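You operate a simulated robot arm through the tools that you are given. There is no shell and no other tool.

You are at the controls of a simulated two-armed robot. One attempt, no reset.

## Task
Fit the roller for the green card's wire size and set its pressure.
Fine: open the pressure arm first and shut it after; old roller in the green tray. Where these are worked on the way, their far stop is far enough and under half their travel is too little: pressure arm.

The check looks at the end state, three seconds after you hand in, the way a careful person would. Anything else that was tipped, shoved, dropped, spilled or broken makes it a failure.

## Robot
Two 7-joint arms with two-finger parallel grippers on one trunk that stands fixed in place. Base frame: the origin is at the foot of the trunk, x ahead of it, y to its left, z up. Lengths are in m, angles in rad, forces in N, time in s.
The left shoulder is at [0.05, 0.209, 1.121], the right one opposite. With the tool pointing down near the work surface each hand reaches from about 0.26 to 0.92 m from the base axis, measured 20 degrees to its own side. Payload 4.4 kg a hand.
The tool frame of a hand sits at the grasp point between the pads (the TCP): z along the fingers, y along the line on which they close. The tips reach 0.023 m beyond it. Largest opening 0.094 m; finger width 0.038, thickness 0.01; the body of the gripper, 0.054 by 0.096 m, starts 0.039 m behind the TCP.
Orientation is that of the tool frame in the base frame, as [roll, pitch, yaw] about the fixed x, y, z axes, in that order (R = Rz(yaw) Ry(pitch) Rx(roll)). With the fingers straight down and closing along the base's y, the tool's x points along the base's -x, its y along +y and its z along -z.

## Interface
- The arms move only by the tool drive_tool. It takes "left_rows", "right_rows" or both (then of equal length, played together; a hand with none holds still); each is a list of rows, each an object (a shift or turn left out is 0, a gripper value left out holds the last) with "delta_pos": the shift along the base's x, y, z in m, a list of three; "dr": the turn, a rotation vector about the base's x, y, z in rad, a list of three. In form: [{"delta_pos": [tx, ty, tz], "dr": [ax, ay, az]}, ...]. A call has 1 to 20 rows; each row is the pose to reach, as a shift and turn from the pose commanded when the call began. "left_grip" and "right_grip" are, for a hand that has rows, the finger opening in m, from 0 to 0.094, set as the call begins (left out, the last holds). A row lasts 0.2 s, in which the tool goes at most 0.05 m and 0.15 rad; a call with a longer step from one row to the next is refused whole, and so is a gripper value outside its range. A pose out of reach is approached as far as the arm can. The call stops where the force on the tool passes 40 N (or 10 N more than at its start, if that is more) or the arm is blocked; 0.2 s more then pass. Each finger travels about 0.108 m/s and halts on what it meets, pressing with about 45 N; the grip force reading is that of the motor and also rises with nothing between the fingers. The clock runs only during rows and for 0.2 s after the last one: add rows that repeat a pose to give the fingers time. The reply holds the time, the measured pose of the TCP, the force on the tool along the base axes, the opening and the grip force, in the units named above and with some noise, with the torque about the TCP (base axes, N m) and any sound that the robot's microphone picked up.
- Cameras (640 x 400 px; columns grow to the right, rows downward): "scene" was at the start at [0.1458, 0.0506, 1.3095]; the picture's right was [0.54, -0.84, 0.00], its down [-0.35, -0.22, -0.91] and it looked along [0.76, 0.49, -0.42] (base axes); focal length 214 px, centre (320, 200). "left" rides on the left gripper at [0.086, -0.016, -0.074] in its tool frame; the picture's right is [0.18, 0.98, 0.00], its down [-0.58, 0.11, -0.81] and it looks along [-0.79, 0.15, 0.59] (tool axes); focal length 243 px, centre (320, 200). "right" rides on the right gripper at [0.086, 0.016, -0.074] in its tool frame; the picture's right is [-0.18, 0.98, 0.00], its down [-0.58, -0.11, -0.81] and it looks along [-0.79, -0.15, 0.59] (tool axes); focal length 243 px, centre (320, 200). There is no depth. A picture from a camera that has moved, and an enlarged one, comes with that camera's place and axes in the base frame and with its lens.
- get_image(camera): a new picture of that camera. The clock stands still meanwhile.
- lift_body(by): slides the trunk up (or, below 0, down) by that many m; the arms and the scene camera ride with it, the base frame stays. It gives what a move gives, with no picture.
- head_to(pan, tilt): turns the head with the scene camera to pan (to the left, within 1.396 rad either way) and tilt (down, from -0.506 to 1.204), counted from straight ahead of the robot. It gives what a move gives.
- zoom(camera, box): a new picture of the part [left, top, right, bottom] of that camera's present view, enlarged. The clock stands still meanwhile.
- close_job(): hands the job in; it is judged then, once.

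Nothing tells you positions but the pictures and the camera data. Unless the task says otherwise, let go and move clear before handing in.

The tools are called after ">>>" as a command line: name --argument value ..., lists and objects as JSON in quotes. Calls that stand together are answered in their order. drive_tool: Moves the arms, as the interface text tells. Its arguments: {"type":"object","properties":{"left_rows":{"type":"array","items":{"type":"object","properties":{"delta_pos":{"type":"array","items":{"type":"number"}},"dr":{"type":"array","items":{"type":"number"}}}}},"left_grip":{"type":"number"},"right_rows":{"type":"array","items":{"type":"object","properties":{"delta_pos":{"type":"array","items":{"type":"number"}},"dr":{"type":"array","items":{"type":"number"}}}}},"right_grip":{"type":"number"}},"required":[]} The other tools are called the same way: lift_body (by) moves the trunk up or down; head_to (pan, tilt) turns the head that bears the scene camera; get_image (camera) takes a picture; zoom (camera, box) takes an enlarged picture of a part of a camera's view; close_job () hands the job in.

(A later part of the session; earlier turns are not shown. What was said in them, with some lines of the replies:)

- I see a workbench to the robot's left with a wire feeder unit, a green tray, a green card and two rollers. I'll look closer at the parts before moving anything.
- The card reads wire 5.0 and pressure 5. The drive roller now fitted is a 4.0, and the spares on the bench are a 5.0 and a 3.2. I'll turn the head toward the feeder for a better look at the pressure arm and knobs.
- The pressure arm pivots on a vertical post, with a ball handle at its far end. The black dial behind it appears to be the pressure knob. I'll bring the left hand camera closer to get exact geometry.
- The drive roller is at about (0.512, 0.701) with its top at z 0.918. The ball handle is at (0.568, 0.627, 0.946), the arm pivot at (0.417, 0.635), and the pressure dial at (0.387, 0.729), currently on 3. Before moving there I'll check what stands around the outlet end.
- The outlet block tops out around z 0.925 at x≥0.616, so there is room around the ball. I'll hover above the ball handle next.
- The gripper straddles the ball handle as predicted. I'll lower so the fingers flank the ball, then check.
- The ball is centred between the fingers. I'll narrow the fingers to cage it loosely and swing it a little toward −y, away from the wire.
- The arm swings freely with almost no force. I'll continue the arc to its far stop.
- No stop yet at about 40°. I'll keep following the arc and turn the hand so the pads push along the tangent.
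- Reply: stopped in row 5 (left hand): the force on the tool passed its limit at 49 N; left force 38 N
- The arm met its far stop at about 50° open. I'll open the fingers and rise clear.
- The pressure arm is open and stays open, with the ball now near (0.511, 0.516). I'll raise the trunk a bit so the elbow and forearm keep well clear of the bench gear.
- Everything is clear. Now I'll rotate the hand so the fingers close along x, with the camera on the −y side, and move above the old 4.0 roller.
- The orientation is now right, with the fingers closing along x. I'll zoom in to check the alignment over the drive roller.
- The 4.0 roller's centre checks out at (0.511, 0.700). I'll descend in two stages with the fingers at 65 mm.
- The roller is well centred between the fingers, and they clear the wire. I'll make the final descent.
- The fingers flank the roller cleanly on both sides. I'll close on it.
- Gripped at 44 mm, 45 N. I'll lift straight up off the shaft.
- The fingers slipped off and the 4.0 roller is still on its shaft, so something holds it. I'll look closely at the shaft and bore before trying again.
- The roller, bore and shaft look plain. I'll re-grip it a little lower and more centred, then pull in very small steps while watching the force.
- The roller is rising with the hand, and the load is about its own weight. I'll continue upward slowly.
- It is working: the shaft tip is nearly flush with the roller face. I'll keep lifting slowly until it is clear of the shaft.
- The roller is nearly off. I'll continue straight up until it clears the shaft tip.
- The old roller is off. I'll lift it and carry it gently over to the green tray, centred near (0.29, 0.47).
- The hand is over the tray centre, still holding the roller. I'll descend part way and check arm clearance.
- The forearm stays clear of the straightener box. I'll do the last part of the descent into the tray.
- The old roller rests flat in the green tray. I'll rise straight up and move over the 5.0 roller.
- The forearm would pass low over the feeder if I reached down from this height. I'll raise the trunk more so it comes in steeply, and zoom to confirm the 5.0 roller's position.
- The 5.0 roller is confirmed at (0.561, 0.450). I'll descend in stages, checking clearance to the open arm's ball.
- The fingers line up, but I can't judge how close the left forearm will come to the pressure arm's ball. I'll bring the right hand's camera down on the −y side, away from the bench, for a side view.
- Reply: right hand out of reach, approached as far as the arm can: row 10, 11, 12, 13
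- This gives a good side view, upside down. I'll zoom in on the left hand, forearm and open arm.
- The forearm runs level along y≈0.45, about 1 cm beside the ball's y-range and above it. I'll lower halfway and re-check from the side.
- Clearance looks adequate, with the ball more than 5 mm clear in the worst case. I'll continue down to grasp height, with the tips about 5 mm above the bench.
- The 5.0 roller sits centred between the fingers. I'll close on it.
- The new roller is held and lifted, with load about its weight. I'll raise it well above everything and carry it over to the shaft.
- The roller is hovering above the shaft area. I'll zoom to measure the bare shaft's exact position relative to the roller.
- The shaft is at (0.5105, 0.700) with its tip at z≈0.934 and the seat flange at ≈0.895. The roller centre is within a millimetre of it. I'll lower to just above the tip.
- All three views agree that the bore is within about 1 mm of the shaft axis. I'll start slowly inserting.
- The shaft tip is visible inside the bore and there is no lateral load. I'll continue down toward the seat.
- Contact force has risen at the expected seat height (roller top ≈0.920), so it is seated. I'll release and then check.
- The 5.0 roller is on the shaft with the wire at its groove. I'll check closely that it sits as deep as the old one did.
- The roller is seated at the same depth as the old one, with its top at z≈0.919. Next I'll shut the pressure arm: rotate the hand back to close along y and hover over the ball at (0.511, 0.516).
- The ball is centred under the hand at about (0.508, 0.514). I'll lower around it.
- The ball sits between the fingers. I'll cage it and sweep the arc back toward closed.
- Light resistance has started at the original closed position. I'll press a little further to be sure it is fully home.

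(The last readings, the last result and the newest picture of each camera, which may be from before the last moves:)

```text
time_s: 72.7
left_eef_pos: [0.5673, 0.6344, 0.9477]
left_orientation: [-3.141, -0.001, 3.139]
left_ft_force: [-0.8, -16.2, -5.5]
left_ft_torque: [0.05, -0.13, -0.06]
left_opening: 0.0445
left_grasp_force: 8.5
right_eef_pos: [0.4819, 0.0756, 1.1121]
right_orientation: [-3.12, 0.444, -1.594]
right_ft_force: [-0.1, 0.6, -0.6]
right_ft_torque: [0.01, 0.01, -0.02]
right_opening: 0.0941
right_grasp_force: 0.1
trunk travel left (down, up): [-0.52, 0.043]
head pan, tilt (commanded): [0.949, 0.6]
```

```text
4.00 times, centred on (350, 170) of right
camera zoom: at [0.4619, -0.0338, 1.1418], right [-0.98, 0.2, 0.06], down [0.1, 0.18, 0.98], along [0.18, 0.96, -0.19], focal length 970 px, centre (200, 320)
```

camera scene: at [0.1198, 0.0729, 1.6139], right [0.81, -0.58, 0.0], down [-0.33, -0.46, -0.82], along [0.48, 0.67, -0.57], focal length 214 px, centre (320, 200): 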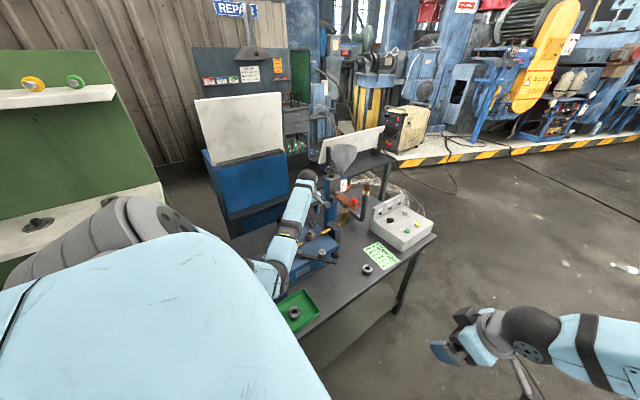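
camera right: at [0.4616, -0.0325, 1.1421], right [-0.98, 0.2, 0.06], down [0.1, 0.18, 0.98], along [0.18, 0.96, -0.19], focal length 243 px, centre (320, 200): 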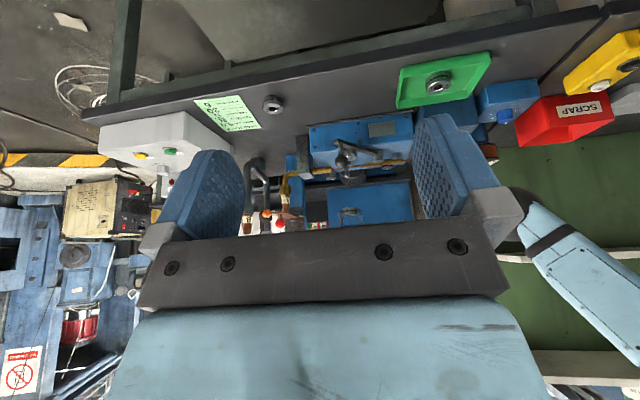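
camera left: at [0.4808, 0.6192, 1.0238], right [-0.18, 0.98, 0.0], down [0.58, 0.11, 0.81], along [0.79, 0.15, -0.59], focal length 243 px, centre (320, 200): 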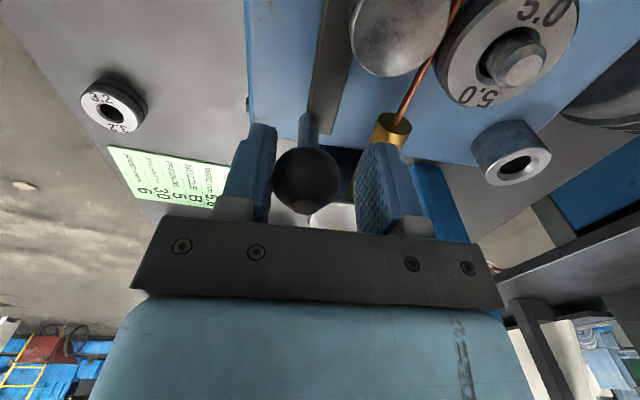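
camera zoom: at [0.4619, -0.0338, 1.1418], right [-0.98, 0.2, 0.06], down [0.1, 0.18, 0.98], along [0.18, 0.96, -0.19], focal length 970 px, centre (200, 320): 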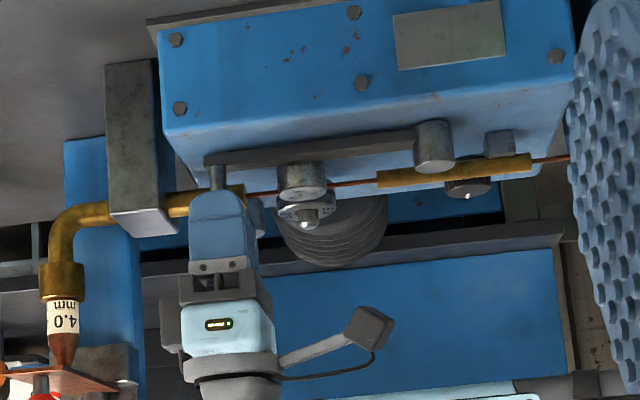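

It is against the closed stop: 16 N and no further motion. I'll back off, open and rise straight up without touching the ball.

>>> drive_tool --left_rows '[{"delta_pos": [0.0, -0.004, 0.0]}, {"delta_pos": [0.0, -0.007, 0.0]}, {"delta_pos": [0.0, -0.007, 0.0]}, {"delta_pos": [0.0, -0.007, 0.03]}, {"delta_pos": [0.0, -0.007, 0.07]}, {"delta_pos": [0.0, -0.007, 0.11]}, {"delta_pos": [0.0, -0.007, 0.11]}]' --left_grip 0.06

>>> get_image --camera "left"

>>> zoom --camera "right" --box '[270, 120, 430, 220]'

>>> zoom --camera "scene" --box '[270, 190, 370, 270]'

```text
time_s: 74.3
left_eef_pos: [0.568, 0.6306, 1.0582]
left_orientation: [3.141, 0.002, 3.141]
left_ft_force: [1.0, -0.3, 0.6]
left_ft_torque: [0.0, -0.01, 0.0]
left_opening: 0.0603
left_grasp_force: 0.1
right_eef_pos: [0.4817, 0.0772, 1.1115]
right_orientation: [-3.12, 0.441, -1.593]
right_ft_force: [0.2, 0.1, 0.0]
right_ft_torque: [-0.01, -0.02, 0.02]
right_opening: 0.0939
right_grasp_force: 0.1
trunk travel left (down, up): [-0.52, 0.043]
head pan, tilt (commanded): [0.949, 0.6]
```

```text
taken
camera left: at [0.4813, 0.6156, 1.1345], right [-0.18, 0.98, 0.0], down [0.58, 0.11, 0.81], along [0.79, 0.15, -0.59], focal length 243 px, centre (320, 200)
```

left: 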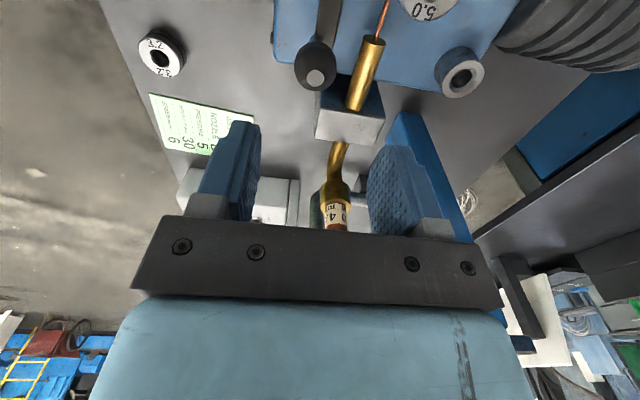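

```text
4.00 times, centred on (350, 170) of right
camera zoom: at [0.4617, -0.0326, 1.1421], right [-0.98, 0.2, 0.06], down [0.1, 0.18, 0.98], along [0.18, 0.96, -0.19], focal length 970 px, centre (200, 320)
```

zoom: 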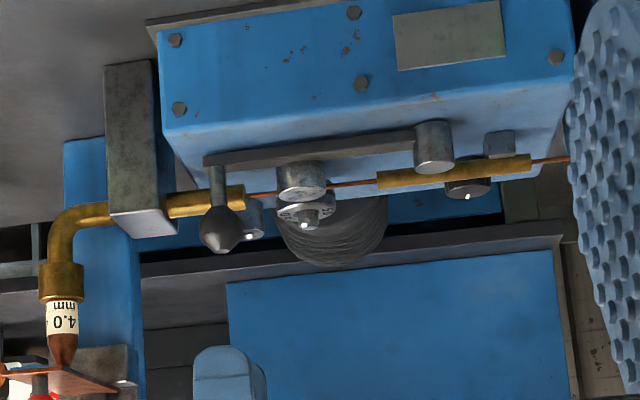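

```text
5.00 times, centred on (320, 230) of scene
camera zoom: at [0.1198, 0.0727, 1.6139], right [0.81, -0.58, 0.0], down [-0.33, -0.46, -0.82], along [0.48, 0.67, -0.57], focal length 1072 px, centre (320, 50)
```

zoom: 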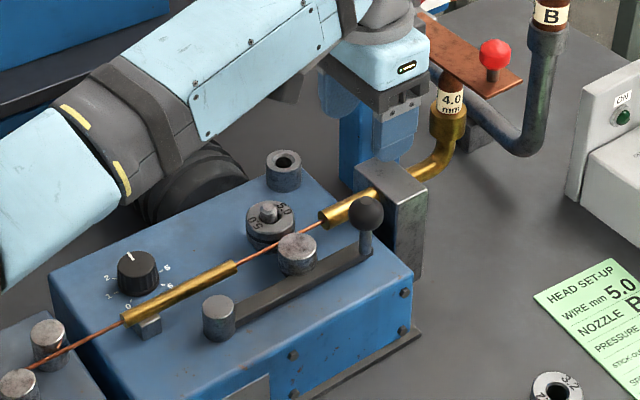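

The pressure arm is shut with the 5.0 roller and wire in place. Now for the pressure dial at about (0.386, 0.729): it points to 3 (+y) and must point to 5 (+x), a 90° clockwise turn seen from above. I'll move above it with the fingers closing along x.

>>> drive_tool --left_rows '[{"delta_pos": [-0.014, 0.008, 0.01], "dr": [0, 0, 0.143]}, {"delta_pos": [-0.03, 0.017, 0.02], "dr": [0, 0, 0.286]}, {"delta_pos": [-0.047, 0.026, 0.02], "dr": [0, 0, 0.429]}, {"delta_pos": [-0.064, 0.035, 0.02], "dr": [0, 0, 0.571]}, {"delta_pos": [-0.081, 0.045, 0.02], "dr": [0, 0, 0.714]}, {"delta_pos": [-0.098, 0.055, 0.02], "dr": [0, 0, 0.857]}, {"delta_pos": [-0.115, 0.064, 0.02], "dr": [0, 0, 1.0]}, {"delta_pos": [-0.132, 0.073, 0.02], "dr": [0, 0, 1.143]}, {"delta_pos": [-0.149, 0.083, 0.02], "dr": [0, 0, 1.286]}, {"delta_pos": [-0.166, 0.092, 0.02], "dr": [0, 0, 1.428]}, {"delta_pos": [-0.182, 0.1, 0.02], "dr": [0, 0, 1.571]}, {"delta_pos": [-0.182, 0.1, 0.02], "dr": [0, 0, 1.571]}]' --left_grip 0.062

>>> get_image --camera "left"

>>> get_image --camera "scene"

>>> get_image --camera "right"

```text
time_s: 76.9
left_eef_pos: [0.3848, 0.73, 1.0787]
left_orientation: [3.14, 0.003, -1.571]
left_ft_force: [-0.1, -0.7, 0.4]
left_ft_torque: [0.0, -0.06, 0.01]
left_opening: 0.0621
left_grasp_force: 0.0
right_eef_pos: [0.4828, 0.076, 1.113]
right_orientation: [-3.12, 0.443, -1.596]
right_ft_force: [-0.3, -0.6, -0.3]
right_ft_torque: [-0.02, -0.01, -0.02]
right_opening: 0.0939
right_grasp_force: 0.1
trunk travel left (down, up): [-0.52, 0.043]
head pan, tilt (commanded): [0.949, 0.6]
```

```text
taken
camera left: at [0.4018, 0.6437, 1.1551], right [-0.98, -0.19, 0.0], down [-0.11, 0.58, 0.81], along [-0.15, 0.79, -0.59], focal length 243 px, centre (320, 200)
```

left: 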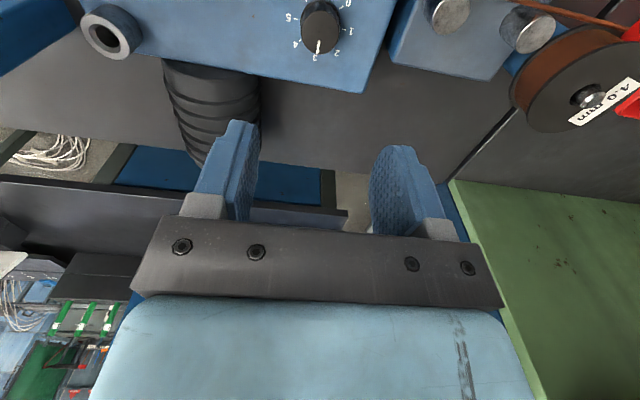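

```text
taken
camera scene: at [0.1198, 0.0726, 1.6139], right [0.81, -0.58, 0.0], down [-0.33, -0.46, -0.83], along [0.48, 0.67, -0.56], focal length 214 px, centre (320, 200)
```

scene: 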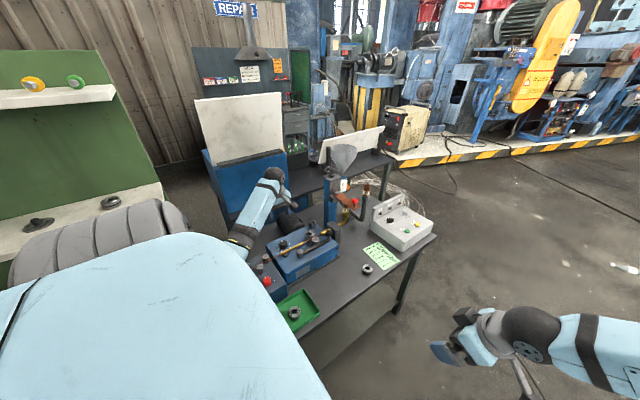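

```text
taken
camera right: at [0.4616, -0.0327, 1.1421], right [-0.98, 0.2, 0.06], down [0.1, 0.18, 0.98], along [0.18, 0.96, -0.19], focal length 243 px, centre (320, 200)
```

right: 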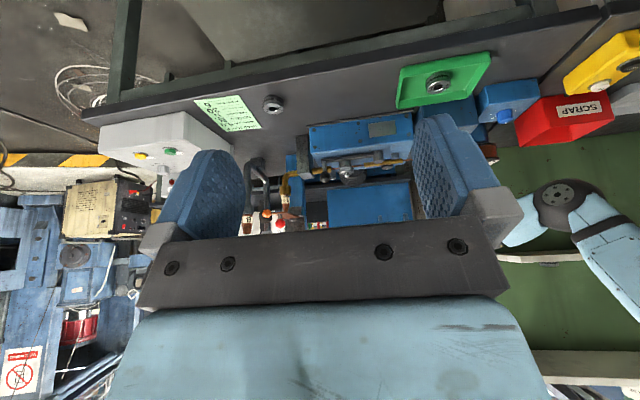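

>>> zoom --camera "left" --box '[260, 0, 380, 75]'

>>> zoom --camera "scene" --box '[210, 160, 350, 290]'

```text
5.33 times, centred on (320, 38) of left
camera zoom: at [0.4018, 0.6437, 1.1551], right [-0.98, -0.19, 0.0], down [-0.11, 0.58, 0.81], along [-0.15, 0.79, -0.59], focal length 1294 px, centre (320, 1067)
```

zoom: 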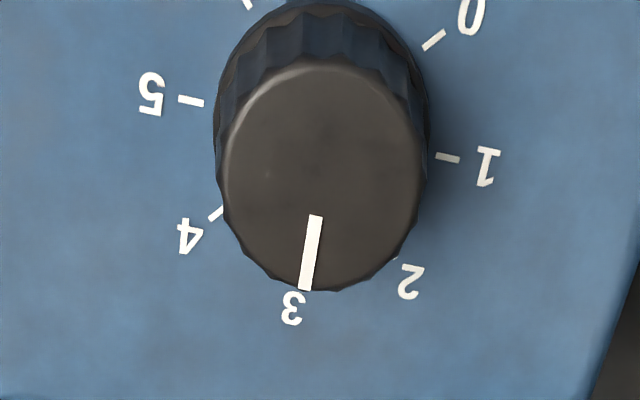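

```text
3.08 times, centred on (280, 225) of scene
camera zoom: at [0.1198, 0.0726, 1.6139], right [0.81, -0.58, 0.0], down [-0.33, -0.46, -0.83], along [0.48, 0.67, -0.56], focal length 660 px, centre (443, 123)
```

zoom: 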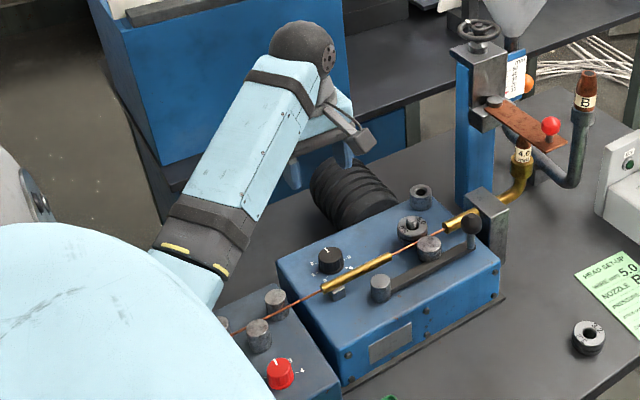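

The knob is centred in x at (0.386, 0.728). I'll lower to just above it and check the arm's clearance over the straightener and reel.

>>> drive_tool --left_rows '[{"delta_pos": [0.0005, -0.001, -0.03]}, {"delta_pos": [0.0005, -0.001, -0.06]}, {"delta_pos": [0.0005, -0.001, -0.09]}, {"delta_pos": [0.0005, -0.001, -0.115]}, {"delta_pos": [0.0005, -0.001, -0.125]}, {"delta_pos": [0.0005, -0.001, -0.125]}]' --left_grip 0.058

>>> get_image --camera "left"

>>> zoom --camera "scene" --box '[200, 160, 360, 300]'

>>> get_image --camera "right"

```text
time_s: 78.3
left_eef_pos: [0.3851, 0.7274, 0.9518]
left_orientation: [3.141, 0.003, -1.571]
left_ft_force: [0.6, -0.3, 0.1]
left_ft_torque: [-0.02, 0.01, -0.02]
left_opening: 0.0579
left_grasp_force: 0.0
right_eef_pos: [0.4825, 0.0772, 1.1112]
right_orientation: [-3.119, 0.442, -1.593]
right_ft_force: [0.1, 0.6, 0.0]
right_ft_torque: [0.0, -0.02, -0.02]
right_opening: 0.094
right_grasp_force: 0.0
trunk travel left (down, up): [-0.52, 0.043]
head pan, tilt (commanded): [0.949, 0.6]
```

```text
taken
camera left: at [0.4021, 0.6417, 1.0286], right [-0.98, -0.18, 0.0], down [-0.11, 0.58, 0.81], along [-0.15, 0.79, -0.59], focal length 243 px, centre (320, 200)
```

left: 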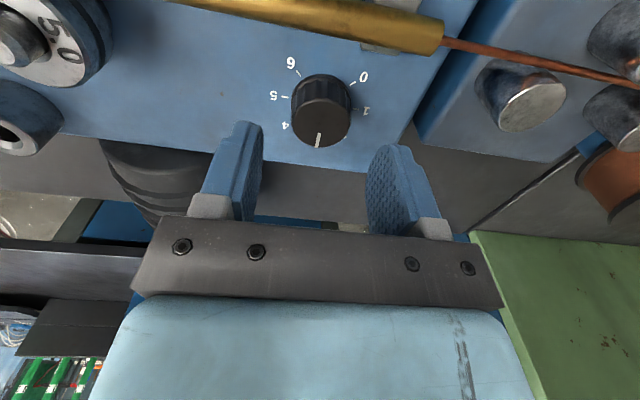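

```text
2.86 times, centred on (280, 230) of scene
camera zoom: at [0.1197, 0.0725, 1.614], right [0.81, -0.58, 0.0], down [-0.33, -0.46, -0.83], along [0.48, 0.67, -0.56], focal length 613 px, centre (434, 114)
```

zoom: 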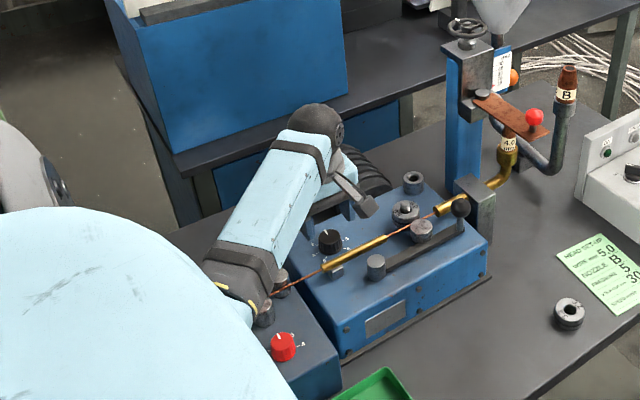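

```text
taken
camera right: at [0.4615, -0.0327, 1.1421], right [-0.98, 0.2, 0.06], down [0.09, 0.18, 0.98], along [0.18, 0.96, -0.19], focal length 243 px, centre (320, 200)
```

right: 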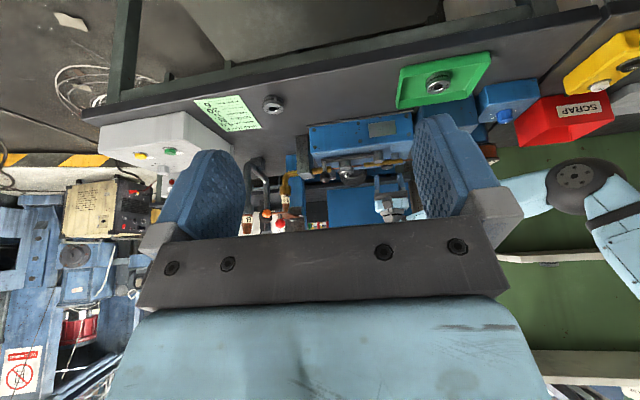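

Clearances look fine, but I'll raise the trunk the last 4 cm for extra elbow margin over the reel, then descend onto the knob.

>>> lift_body --by 0.04

>>> drive_tool --left_rows '[{"delta_pos": [0.0, 0.0, -0.02]}, {"delta_pos": [0.0, 0.0, -0.04]}, {"delta_pos": [0.0, 0.0, -0.055]}, {"delta_pos": [0.0, 0.0, -0.055]}]'

>>> get_image --camera "left"

>>> get_image --camera "right"

```text
time_s: 79.1
left_eef_pos: [0.3864, 0.7274, 0.9914]
left_orientation: [3.14, 0.0, -1.57]
left_ft_force: [-0.8, -0.8, -0.7]
left_ft_torque: [-0.01, 0.03, 0.02]
left_opening: 0.0581
left_grasp_force: 0.1
right_eef_pos: [0.4831, 0.0767, 1.1506]
right_orientation: [-3.119, 0.442, -1.595]
right_ft_force: [-1.0, 0.1, -0.4]
right_ft_torque: [-0.01, -0.04, 0.02]
right_opening: 0.0938
right_grasp_force: 0.1
trunk travel left (down, up): [-0.56, 0.003]
head pan, tilt (commanded): [0.949, 0.6]
```

```text
time_s: 80.1
left_eef_pos: [0.3849, 0.727, 0.937]
left_orientation: [-3.141, 0.001, -1.57]
left_ft_force: [0.1, -0.4, -0.4]
left_ft_torque: [0.01, 0.01, 0.01]
left_opening: 0.0582
left_grasp_force: 0.1
right_eef_pos: [0.4815, 0.0762, 1.1518]
right_orientation: [-3.119, 0.443, -1.595]
right_ft_force: [-0.3, 0.3, 0.2]
right_ft_torque: [-0.01, -0.02, 0.0]
right_opening: 0.0939
right_grasp_force: 0.0
trunk travel left (down, up): [-0.56, 0.003]
head pan, tilt (commanded): [0.949, 0.6]
```

```text
taken
camera left: at [0.4022, 0.6408, 1.0137], right [-0.98, -0.18, 0.0], down [-0.11, 0.58, 0.81], along [-0.15, 0.79, -0.59], focal length 243 px, centre (320, 200)
```

left: 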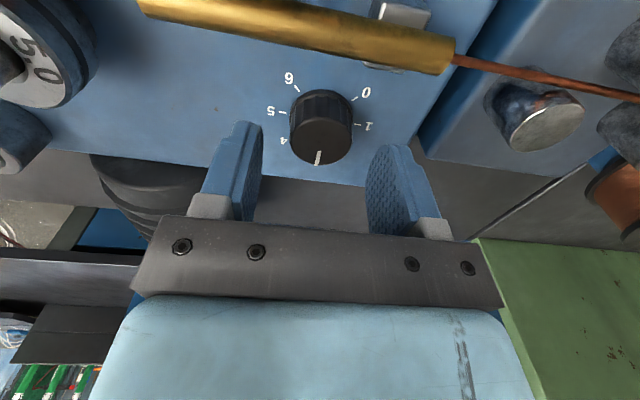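

```text
taken
camera right: at [0.4615, -0.0327, 1.1822], right [-0.98, 0.2, 0.06], down [0.09, 0.18, 0.98], along [0.18, 0.96, -0.19], focal length 243 px, centre (320, 200)
```

right: 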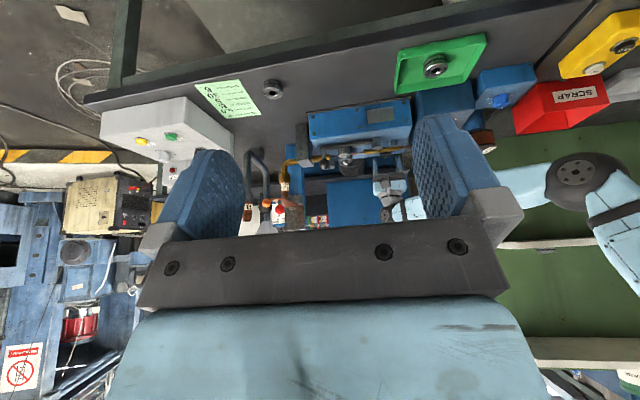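

>>> zoom --camera "left" --box '[260, 70, 380, 190]'

>>> zoom --camera "right" --box '[340, 120, 440, 220]'

```text
3.33 times, centred on (320, 130) of left
camera zoom: at [0.4022, 0.6408, 1.0137], right [-0.98, -0.18, 0.0], down [-0.11, 0.58, 0.81], along [-0.15, 0.79, -0.59], focal length 809 px, centre (320, 433)
```

zoom: 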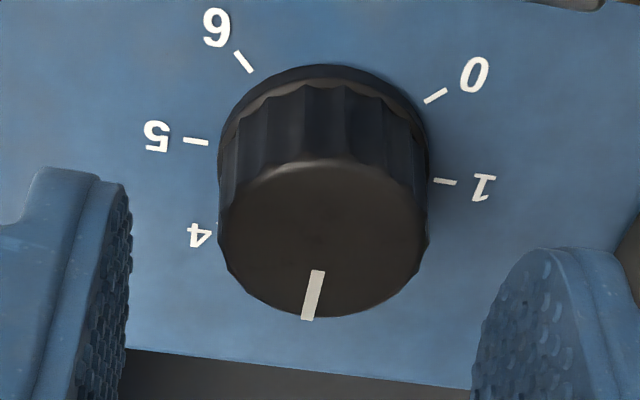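

```text
4.00 times, centred on (390, 170) of right
camera zoom: at [0.4615, -0.0327, 1.1822], right [-0.98, 0.2, 0.06], down [0.09, 0.18, 0.98], along [0.18, 0.96, -0.19], focal length 970 px, centre (40, 320)
```

zoom: 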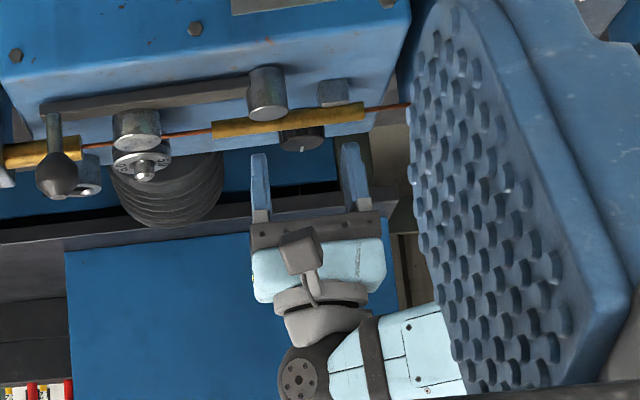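

The knob is aligned with the hand axis within about 1 mm. I'll lower onto it with the tips about 6 mm above the box, then close.

>>> drive_tool --left_rows '[{"delta_pos": [0.0, 0.0005, -0.01]}, {"delta_pos": [0.0, 0.0005, -0.018]}, {"delta_pos": [0.0, 0.0005, -0.023]}, {"delta_pos": [0.0, 0.0005, -0.023]}]'

>>> drive_tool --left_rows '[{"delta_pos": [0.0, 0.0, 0.0]}, {"delta_pos": [0.0, 0.0, 0.0]}, {"delta_pos": [0.0, 0.0, 0.0]}, {"delta_pos": [0.0, 0.0, 0.0]}]' --left_grip 0.025

>>> get_image --camera "left"

>>> zoom --camera "right" --box '[340, 120, 440, 220]'

```text
time_s: 81.1
left_eef_pos: [0.3863, 0.7294, 0.9133]
left_orientation: [3.14, 0.0, -1.573]
left_ft_force: [-0.3, -0.2, 0.2]
left_ft_torque: [0.04, 0.01, 0.0]
left_opening: 0.058
left_grasp_force: 0.0
right_eef_pos: [0.4821, 0.0765, 1.1516]
right_orientation: [-3.12, 0.441, -1.594]
right_ft_force: [-0.6, 0.2, -0.4]
right_ft_torque: [0.0, 0.0, -0.02]
right_opening: 0.0941
right_grasp_force: 0.0
trunk travel left (down, up): [-0.56, 0.003]
head pan, tilt (commanded): [0.949, 0.6]
```

```text
time_s: 82.1
left_eef_pos: [0.3848, 0.7286, 0.914]
left_orientation: [3.14, -0.001, -1.572]
left_ft_force: [-5.1, -0.7, -0.5]
left_ft_torque: [0.23, 0.21, -0.05]
left_opening: 0.0369
left_grasp_force: 44.9
right_eef_pos: [0.4817, 0.0778, 1.1517]
right_orientation: [-3.117, 0.442, -1.593]
right_ft_force: [0.3, 0.2, 0.4]
right_ft_torque: [0.0, 0.0, 0.04]
right_opening: 0.0941
right_grasp_force: 0.1
trunk travel left (down, up): [-0.56, 0.003]
head pan, tilt (commanded): [0.949, 0.6]
```

```text
taken
camera left: at [0.4015, 0.643, 0.9902], right [-0.98, -0.18, 0.0], down [-0.11, 0.58, 0.81], along [-0.15, 0.79, -0.59], focal length 243 px, centre (320, 200)
```

left: 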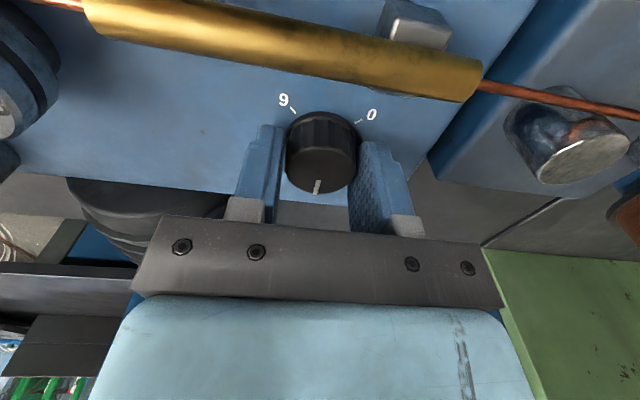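

```text
4.00 times, centred on (390, 170) of right
camera zoom: at [0.4611, -0.0326, 1.1824], right [-0.98, 0.2, 0.06], down [0.09, 0.18, 0.98], along [0.18, 0.96, -0.19], focal length 970 px, centre (40, 320)
```

zoom: 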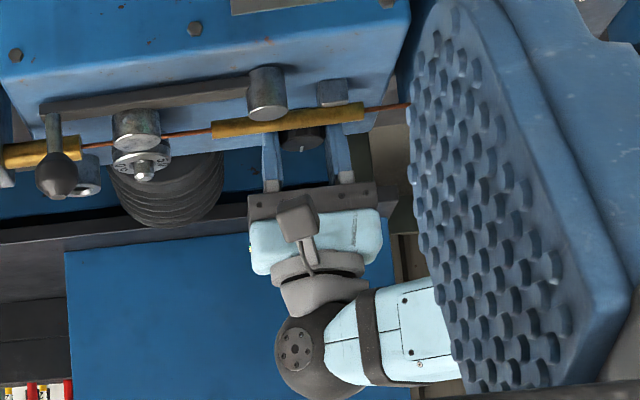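

The knob is gripped at 37 mm. I'll rotate clockwise a bit first and verify it follows.

>>> drive_tool --left_rows '[{"delta_pos": [-0.0005, 0.0, 0.0], "dr": [0, 0, -0.08]}, {"delta_pos": [-0.0005, 0.0, 0.0], "dr": [0, 0, -0.16]}, {"delta_pos": [-0.0005, 0.0, 0.0], "dr": [0, 0, -0.24]}, {"delta_pos": [-0.0005, 0.0, 0.0], "dr": [0, 0, -0.32]}, {"delta_pos": [-0.0005, 0.0, 0.0], "dr": [0, 0, -0.4]}]'

>>> zoom --camera "left" --box '[240, 60, 400, 220]'

```text
time_s: 83.3
left_eef_pos: [0.386, 0.7288, 0.9147]
left_orientation: [3.141, 0.001, -1.971]
left_ft_force: [-0.8, 7.0, -1.9]
left_ft_torque: [0.43, -0.08, -0.02]
left_opening: 0.0365
left_grasp_force: 44.4
right_eef_pos: [0.4816, 0.0777, 1.1528]
right_orientation: [-3.118, 0.44, -1.594]
right_ft_force: [-0.1, 0.0, 0.8]
right_ft_torque: [0.01, -0.02, 0.0]
right_opening: 0.094
right_grasp_force: 0.0
trunk travel left (down, up): [-0.56, 0.003]
head pan, tilt (commanded): [0.949, 0.6]
```

```text
2.50 times, centred on (320, 140) of left
camera zoom: at [0.3667, 0.6434, 0.9903], right [-0.98, 0.21, 0.0], down [0.13, 0.58, 0.81], along [0.17, 0.79, -0.59], focal length 606 px, centre (320, 350)
```

zoom: 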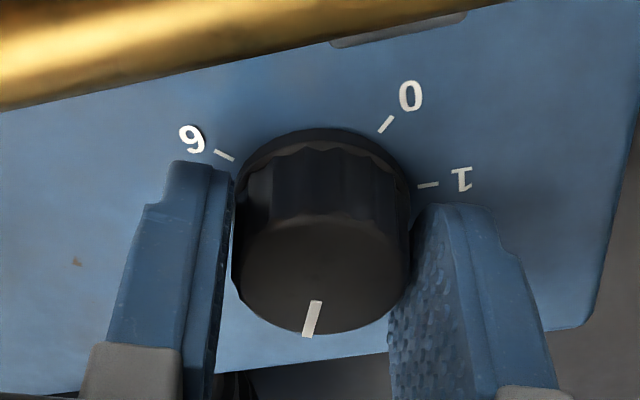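

The pointer turns with the hand. I'll continue through the full 90°.

>>> drive_tool --left_rows '[{"delta_pos": [0.0, 0.0, 0.0], "dr": [0, 0, -0.09]}, {"delta_pos": [0.0, 0.0, 0.0], "dr": [0, 0, -0.18]}, {"delta_pos": [0.0, 0.0, 0.0], "dr": [0, 0, -0.27]}, {"delta_pos": [0.0, 0.0, 0.0], "dr": [0, 0, -0.36]}, {"delta_pos": [0.0, 0.0, 0.0], "dr": [0, 0, -0.45]}, {"delta_pos": [0.0, 0.0, 0.0], "dr": [0, 0, -0.54]}, {"delta_pos": [0.0, 0.0, 0.0], "dr": [0, 0, -0.63]}, {"delta_pos": [0.0, 0.0, 0.0], "dr": [0, 0, -0.72]}, {"delta_pos": [0.0, 0.0, 0.0], "dr": [0, 0, -0.81]}, {"delta_pos": [0.0, 0.0, 0.0], "dr": [0, 0, -0.9]}, {"delta_pos": [0.0, 0.0, 0.0], "dr": [0, 0, -0.99]}, {"delta_pos": [0.0, 0.0, 0.0], "dr": [0, 0, -1.08]}, {"delta_pos": [0.0, 0.0, 0.0], "dr": [0, 0, -1.171]}, {"delta_pos": [0.0, 0.0, 0.0], "dr": [0, 0, -1.171]}]'

>>> zoom --camera "left" --box '[240, 60, 400, 220]'

>>> zoom --camera "scene" --box '[250, 200, 330, 270]'

```text
time_s: 86.3
left_eef_pos: [0.3859, 0.7288, 0.9142]
left_orientation: [3.141, 0.001, 3.14]
left_ft_force: [14.4, 3.5, 0.2]
left_ft_torque: [-0.03, -0.09, -0.03]
left_opening: 0.0369
left_grasp_force: 44.9
right_eef_pos: [0.4828, 0.0783, 1.1515]
right_orientation: [-3.119, 0.442, -1.594]
right_ft_force: [-0.1, -0.2, 0.7]
right_ft_torque: [0.0, -0.02, 0.0]
right_opening: 0.0941
right_grasp_force: 0.1
trunk travel left (down, up): [-0.56, 0.003]
head pan, tilt (commanded): [0.949, 0.6]
```

```text
2.50 times, centred on (320, 140) of left
camera zoom: at [0.2995, 0.7125, 0.9903], right [-0.18, 0.98, 0.0], down [0.58, 0.11, 0.81], along [0.79, 0.15, -0.59], focal length 606 px, centre (320, 350)
```

zoom: 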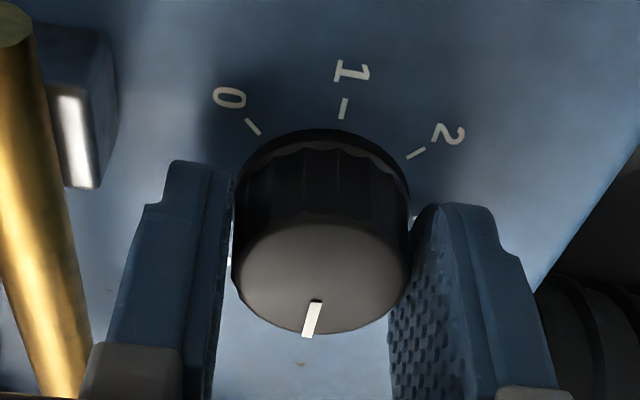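

```text
5.71 times, centred on (290, 235) of scene
camera zoom: at [0.1217, 0.0731, 1.6538], right [0.81, -0.58, 0.0], down [-0.33, -0.46, -0.82], along [0.48, 0.67, -0.57], focal length 1226 px, centre (491, 0)
```

zoom: 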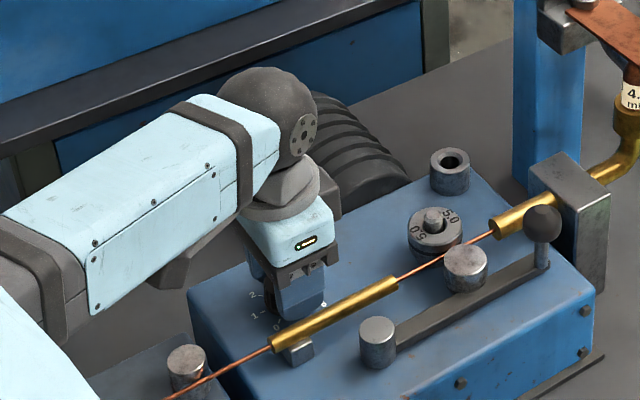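

The hand has turned exactly 90° and the pointer has followed. I'll relax the small side load, release and rise to check the setting.

>>> drive_tool --left_rows '[{"delta_pos": [0.001, 0.0005, 0.0]}, {"delta_pos": [0.002, 0.0005, 0.0]}]'

>>> drive_tool --left_rows '[{"delta_pos": [0.0, 0.0, 0.0]}, {"delta_pos": [0.0, 0.0, 0.0]}, {"delta_pos": [0.0, 0.0, 0.0]}, {"delta_pos": [0.0, 0.0, 0.0]}]' --left_grip 0.058

>>> drive_tool --left_rows '[{"delta_pos": [0.0, 0.0, 0.02]}, {"delta_pos": [0.0, 0.0, 0.05]}, {"delta_pos": [0.0, 0.0, 0.08]}, {"delta_pos": [-0.02, -0.01, 0.12]}, {"delta_pos": [-0.04, -0.02, 0.16]}, {"delta_pos": [-0.06, -0.02, 0.19]}, {"delta_pos": [-0.06, -0.02, 0.19]}]'

>>> get_image --camera "left"

```text
time_s: 86.9
left_eef_pos: [0.3856, 0.728, 0.9136]
left_orientation: [3.141, -0.001, -3.141]
left_ft_force: [0.2, -4.2, 2.2]
left_ft_torque: [-0.05, -1.22, -0.04]
left_opening: 0.0367
left_grasp_force: 44.7
right_eef_pos: [0.482, 0.0748, 1.1529]
right_orientation: [-3.12, 0.442, -1.592]
right_ft_force: [-0.3, -0.3, 0.9]
right_ft_torque: [0.02, 0.0, 0.01]
right_opening: 0.0938
right_grasp_force: 0.1
trunk travel left (down, up): [-0.56, 0.003]
head pan, tilt (commanded): [0.949, 0.6]
```

```text
time_s: 87.9
left_eef_pos: [0.3868, 0.7296, 0.9142]
left_orientation: [3.141, 0.003, -3.141]
left_ft_force: [-0.1, -1.4, -0.9]
left_ft_torque: [0.01, -0.05, -0.01]
left_opening: 0.0581
left_grasp_force: 0.0
right_eef_pos: [0.4808, 0.0755, 1.1513]
right_orientation: [-3.119, 0.441, -1.594]
right_ft_force: [-0.6, 0.2, -0.3]
right_ft_torque: [0.01, -0.02, 0.01]
right_opening: 0.094
right_grasp_force: 0.1
trunk travel left (down, up): [-0.56, 0.003]
head pan, tilt (commanded): [0.949, 0.6]
```

```text
time_s: 89.5
left_eef_pos: [0.327, 0.7092, 1.105]
left_orientation: [3.139, -0.002, 3.14]
left_ft_force: [-0.3, -0.9, -1.1]
left_ft_torque: [0.04, 0.01, 0.0]
left_opening: 0.0577
left_grasp_force: 0.1
right_eef_pos: [0.4818, 0.0759, 1.152]
right_orientation: [-3.119, 0.442, -1.593]
right_ft_force: [0.3, -0.4, -0.6]
right_ft_torque: [-0.03, 0.0, 0.02]
right_opening: 0.0939
right_grasp_force: 0.0
trunk travel left (down, up): [-0.56, 0.003]
head pan, tilt (commanded): [0.949, 0.6]
```

```text
taken
camera left: at [0.2412, 0.6948, 1.1811], right [-0.18, 0.98, 0.0], down [0.58, 0.11, 0.81], along [0.79, 0.15, -0.59], focal length 243 px, centre (320, 200)
```

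left: 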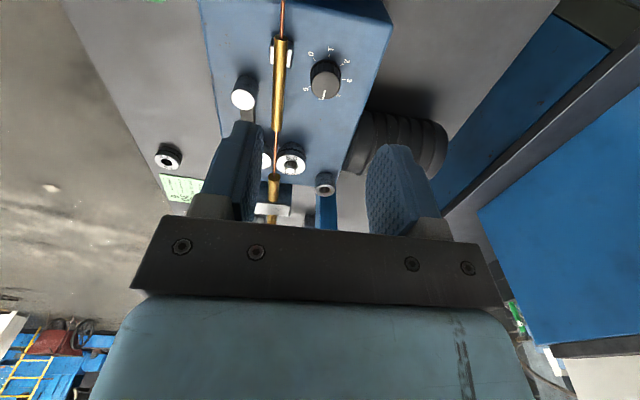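

>>> zoom --camera "left" --box '[285, 30, 375, 120]'

>>> zoom --camera "left" --box '[220, 60, 360, 230]'

>>> zoom --camera "scene" --box '[250, 200, 350, 280]'

```text
4.44 times, centred on (330, 75) of left
camera zoom: at [0.2412, 0.6948, 1.1811], right [-0.18, 0.98, 0.0], down [0.58, 0.11, 0.81], along [0.79, 0.15, -0.59], focal length 1078 px, centre (276, 756)
```

zoom: 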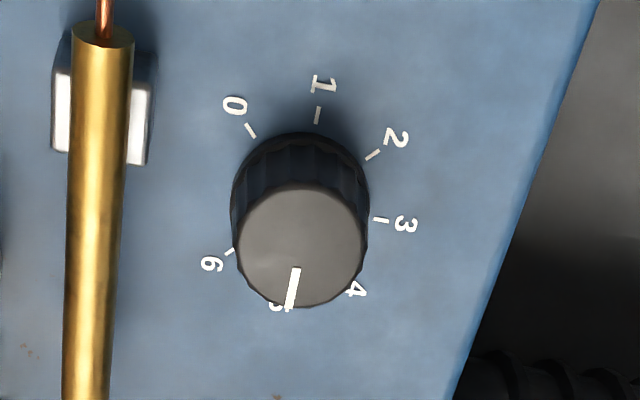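

```text
2.35 times, centred on (290, 145) of left
camera zoom: at [0.2412, 0.6948, 1.1811], right [-0.18, 0.98, 0.0], down [0.58, 0.11, 0.81], along [0.79, 0.15, -0.59], focal length 571 px, centre (391, 329)
```

zoom: 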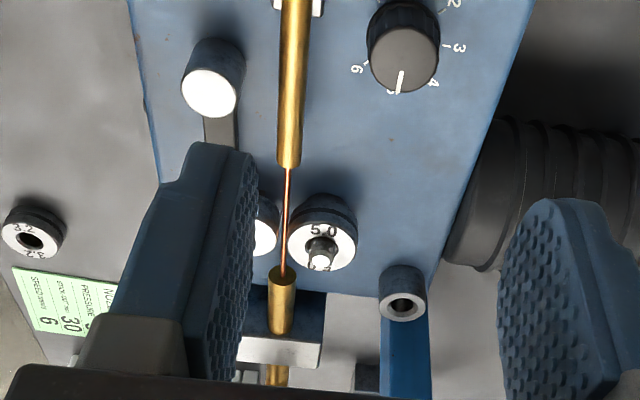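

```text
5.00 times, centred on (300, 240) of scene
camera zoom: at [0.12, 0.0728, 1.6539], right [0.81, -0.58, 0.0], down [-0.33, -0.46, -0.82], along [0.48, 0.67, -0.57], focal length 1072 px, centre (420, 0)
```

zoom: 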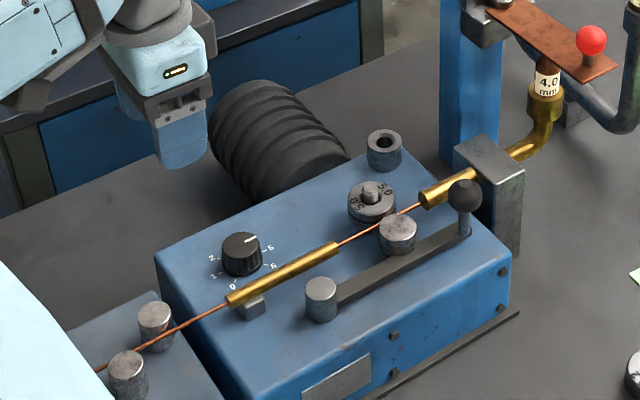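

The pointer is on 5. I'll measure it precisely with a tighter zoom.

>>> zoom --camera "left" --box '[300, 55, 350, 105]'

>>> zoom --camera "scene" --box '[288, 240, 312, 260]'

>>> get_image --camera "right"

```text
8.00 times, centred on (325, 80) of left
camera zoom: at [0.2412, 0.6948, 1.1811], right [-0.18, 0.98, 0.0], down [0.58, 0.11, 0.81], along [0.79, 0.15, -0.59], focal length 1941 px, centre (280, 1160)
```

zoom: 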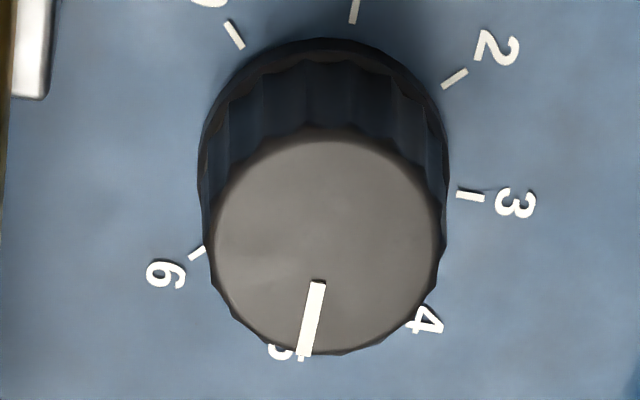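

```text
16.00 times, centred on (300, 250) of scene
camera zoom: at [0.12, 0.0728, 1.6539], right [0.81, -0.58, 0.0], down [-0.33, -0.46, -0.82], along [0.48, 0.67, -0.57], focal length 3432 px, centre (640, -600)
```

zoom: 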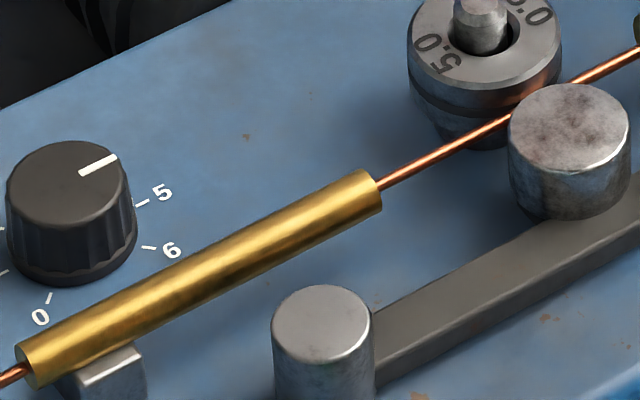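

```text
taken
camera right: at [0.4617, -0.0325, 1.182], right [-0.98, 0.2, 0.06], down [0.1, 0.18, 0.98], along [0.18, 0.96, -0.19], focal length 243 px, centre (320, 200)
```

right: 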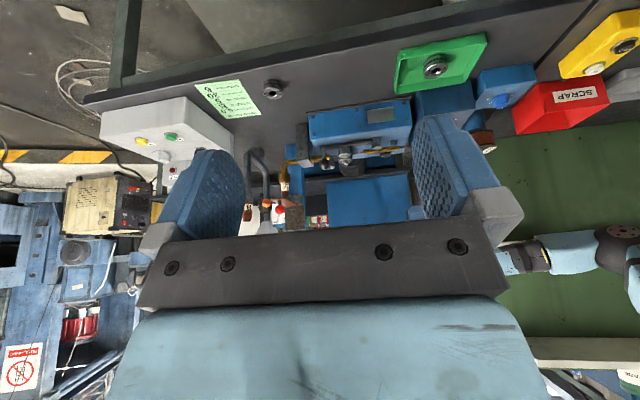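

The dial points squarely at 5, the 5.0 roller is seated, and the pressure arm is shut. I'll move the left hand well clear and do a last overview.

>>> drive_tool --left_rows '[{"delta_pos": [0.0, -0.01, 0.04]}, {"delta_pos": [0.0, -0.02, 0.08]}, {"delta_pos": [0.0, -0.04, 0.12]}, {"delta_pos": [0.0, -0.06, 0.16]}, {"delta_pos": [0.0, -0.09, 0.2]}, {"delta_pos": [0.0, -0.12, 0.23]}, {"delta_pos": [0.0, -0.12, 0.23]}]'

>>> get_image --camera "scene"

>>> zoom --camera "scene" --box '[240, 190, 420, 340]'

>>> zoom --camera "right" --box '[240, 30, 500, 220]'

>>> zoom --camera "scene" --box '[280, 215, 350, 265]'

```text
time_s: 91.1
left_eef_pos: [0.3275, 0.589, 1.3359]
left_orientation: [3.141, 0.001, -3.141]
left_ft_force: [0.3, -0.2, 0.9]
left_ft_torque: [0.0, -0.03, 0.0]
left_opening: 0.0578
left_grasp_force: 0.1
right_eef_pos: [0.482, 0.0766, 1.1527]
right_orientation: [-3.12, 0.441, -1.594]
right_ft_force: [0.2, 0.4, -1.0]
right_ft_torque: [-0.04, 0.0, 0.01]
right_opening: 0.094
right_grasp_force: 0.0
trunk travel left (down, up): [-0.56, 0.003]
head pan, tilt (commanded): [0.949, 0.6]
```

```text
taken
camera scene: at [0.1193, 0.0734, 1.6539], right [0.81, -0.58, 0.0], down [-0.33, -0.46, -0.82], along [0.48, 0.67, -0.57], focal length 214 px, centre (320, 200)
```

scene: 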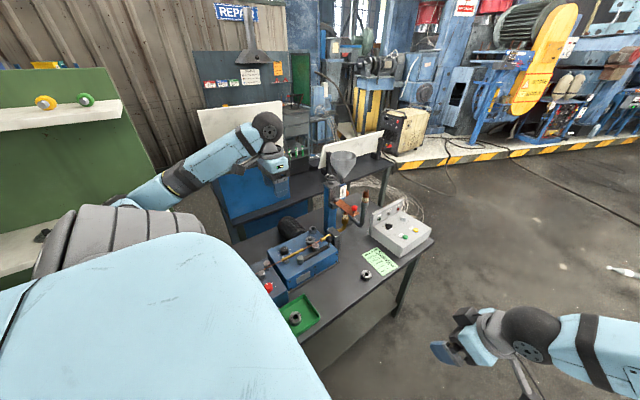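

```text
2.67 times, centred on (330, 265) of scene
camera zoom: at [0.1193, 0.0734, 1.6539], right [0.81, -0.58, 0.0], down [-0.33, -0.46, -0.82], along [0.48, 0.67, -0.57], focal length 572 px, centre (293, 27)
```

zoom: 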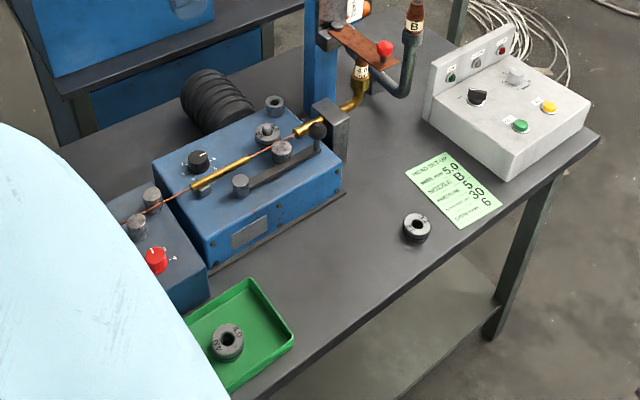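

```text
2.11 times, centred on (370, 125) of right
camera zoom: at [0.4613, -0.0322, 1.1823], right [-0.98, 0.2, 0.06], down [0.09, 0.18, 0.98], along [0.18, 0.96, -0.19], focal length 511 px, centre (215, 358)
```

zoom: 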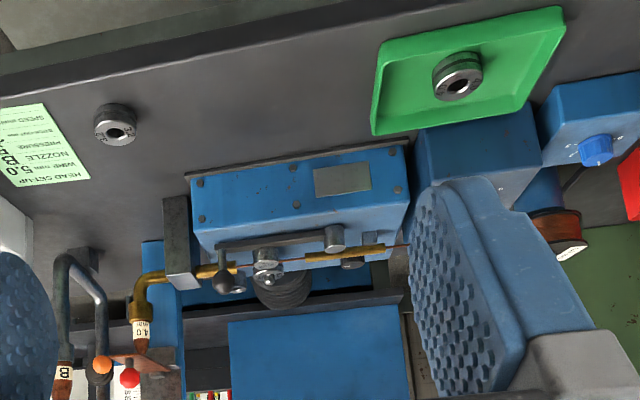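

```text
8.00 times, centred on (315, 240) of scene
camera zoom: at [0.1193, 0.0734, 1.6539], right [0.81, -0.58, 0.0], down [-0.33, -0.46, -0.82], along [0.48, 0.67, -0.57], focal length 1716 px, centre (360, -120)
```

zoom: 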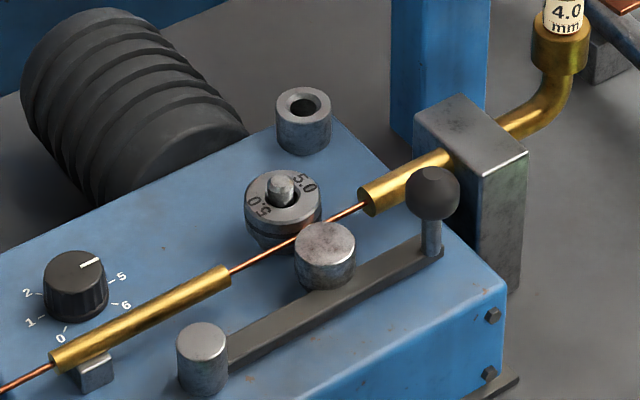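

The 5.0 roller is seated with the pressure arm shut over it. The dial is at 5, the old 4.0 roller lies in the green tray, and nothing else has been moved. Both hands are empty and clear, so I'll hand in.

>>> close_job

```text
The job is handed in.
```

The 5.0 roller for the green card's wire size is fitted, the pressure is set to 5, and the job is handed in. The handing-in reply gave no verdict. These are the end states I saw in the last pictures:

- **Pressure arm:** I opened it to its far stop before changing the roller. Afterwards I shut it until it met its closed stop.
- **Rollers:** The old 4.0 roller lies flat in the green tray. The 5.0 sits on the shaft at the same depth as the old one, with the wire at its groove. The 3.2 was not touched.
- **Pressure dial:** It was on 3 and now points at 5.

My first grip on the old roller slipped off without moving it. I re-gripped and lifted it slowly, and it came off cleanly. Both hands are empty and clear of the bench, and I saw nothing else shifted or knocked over.
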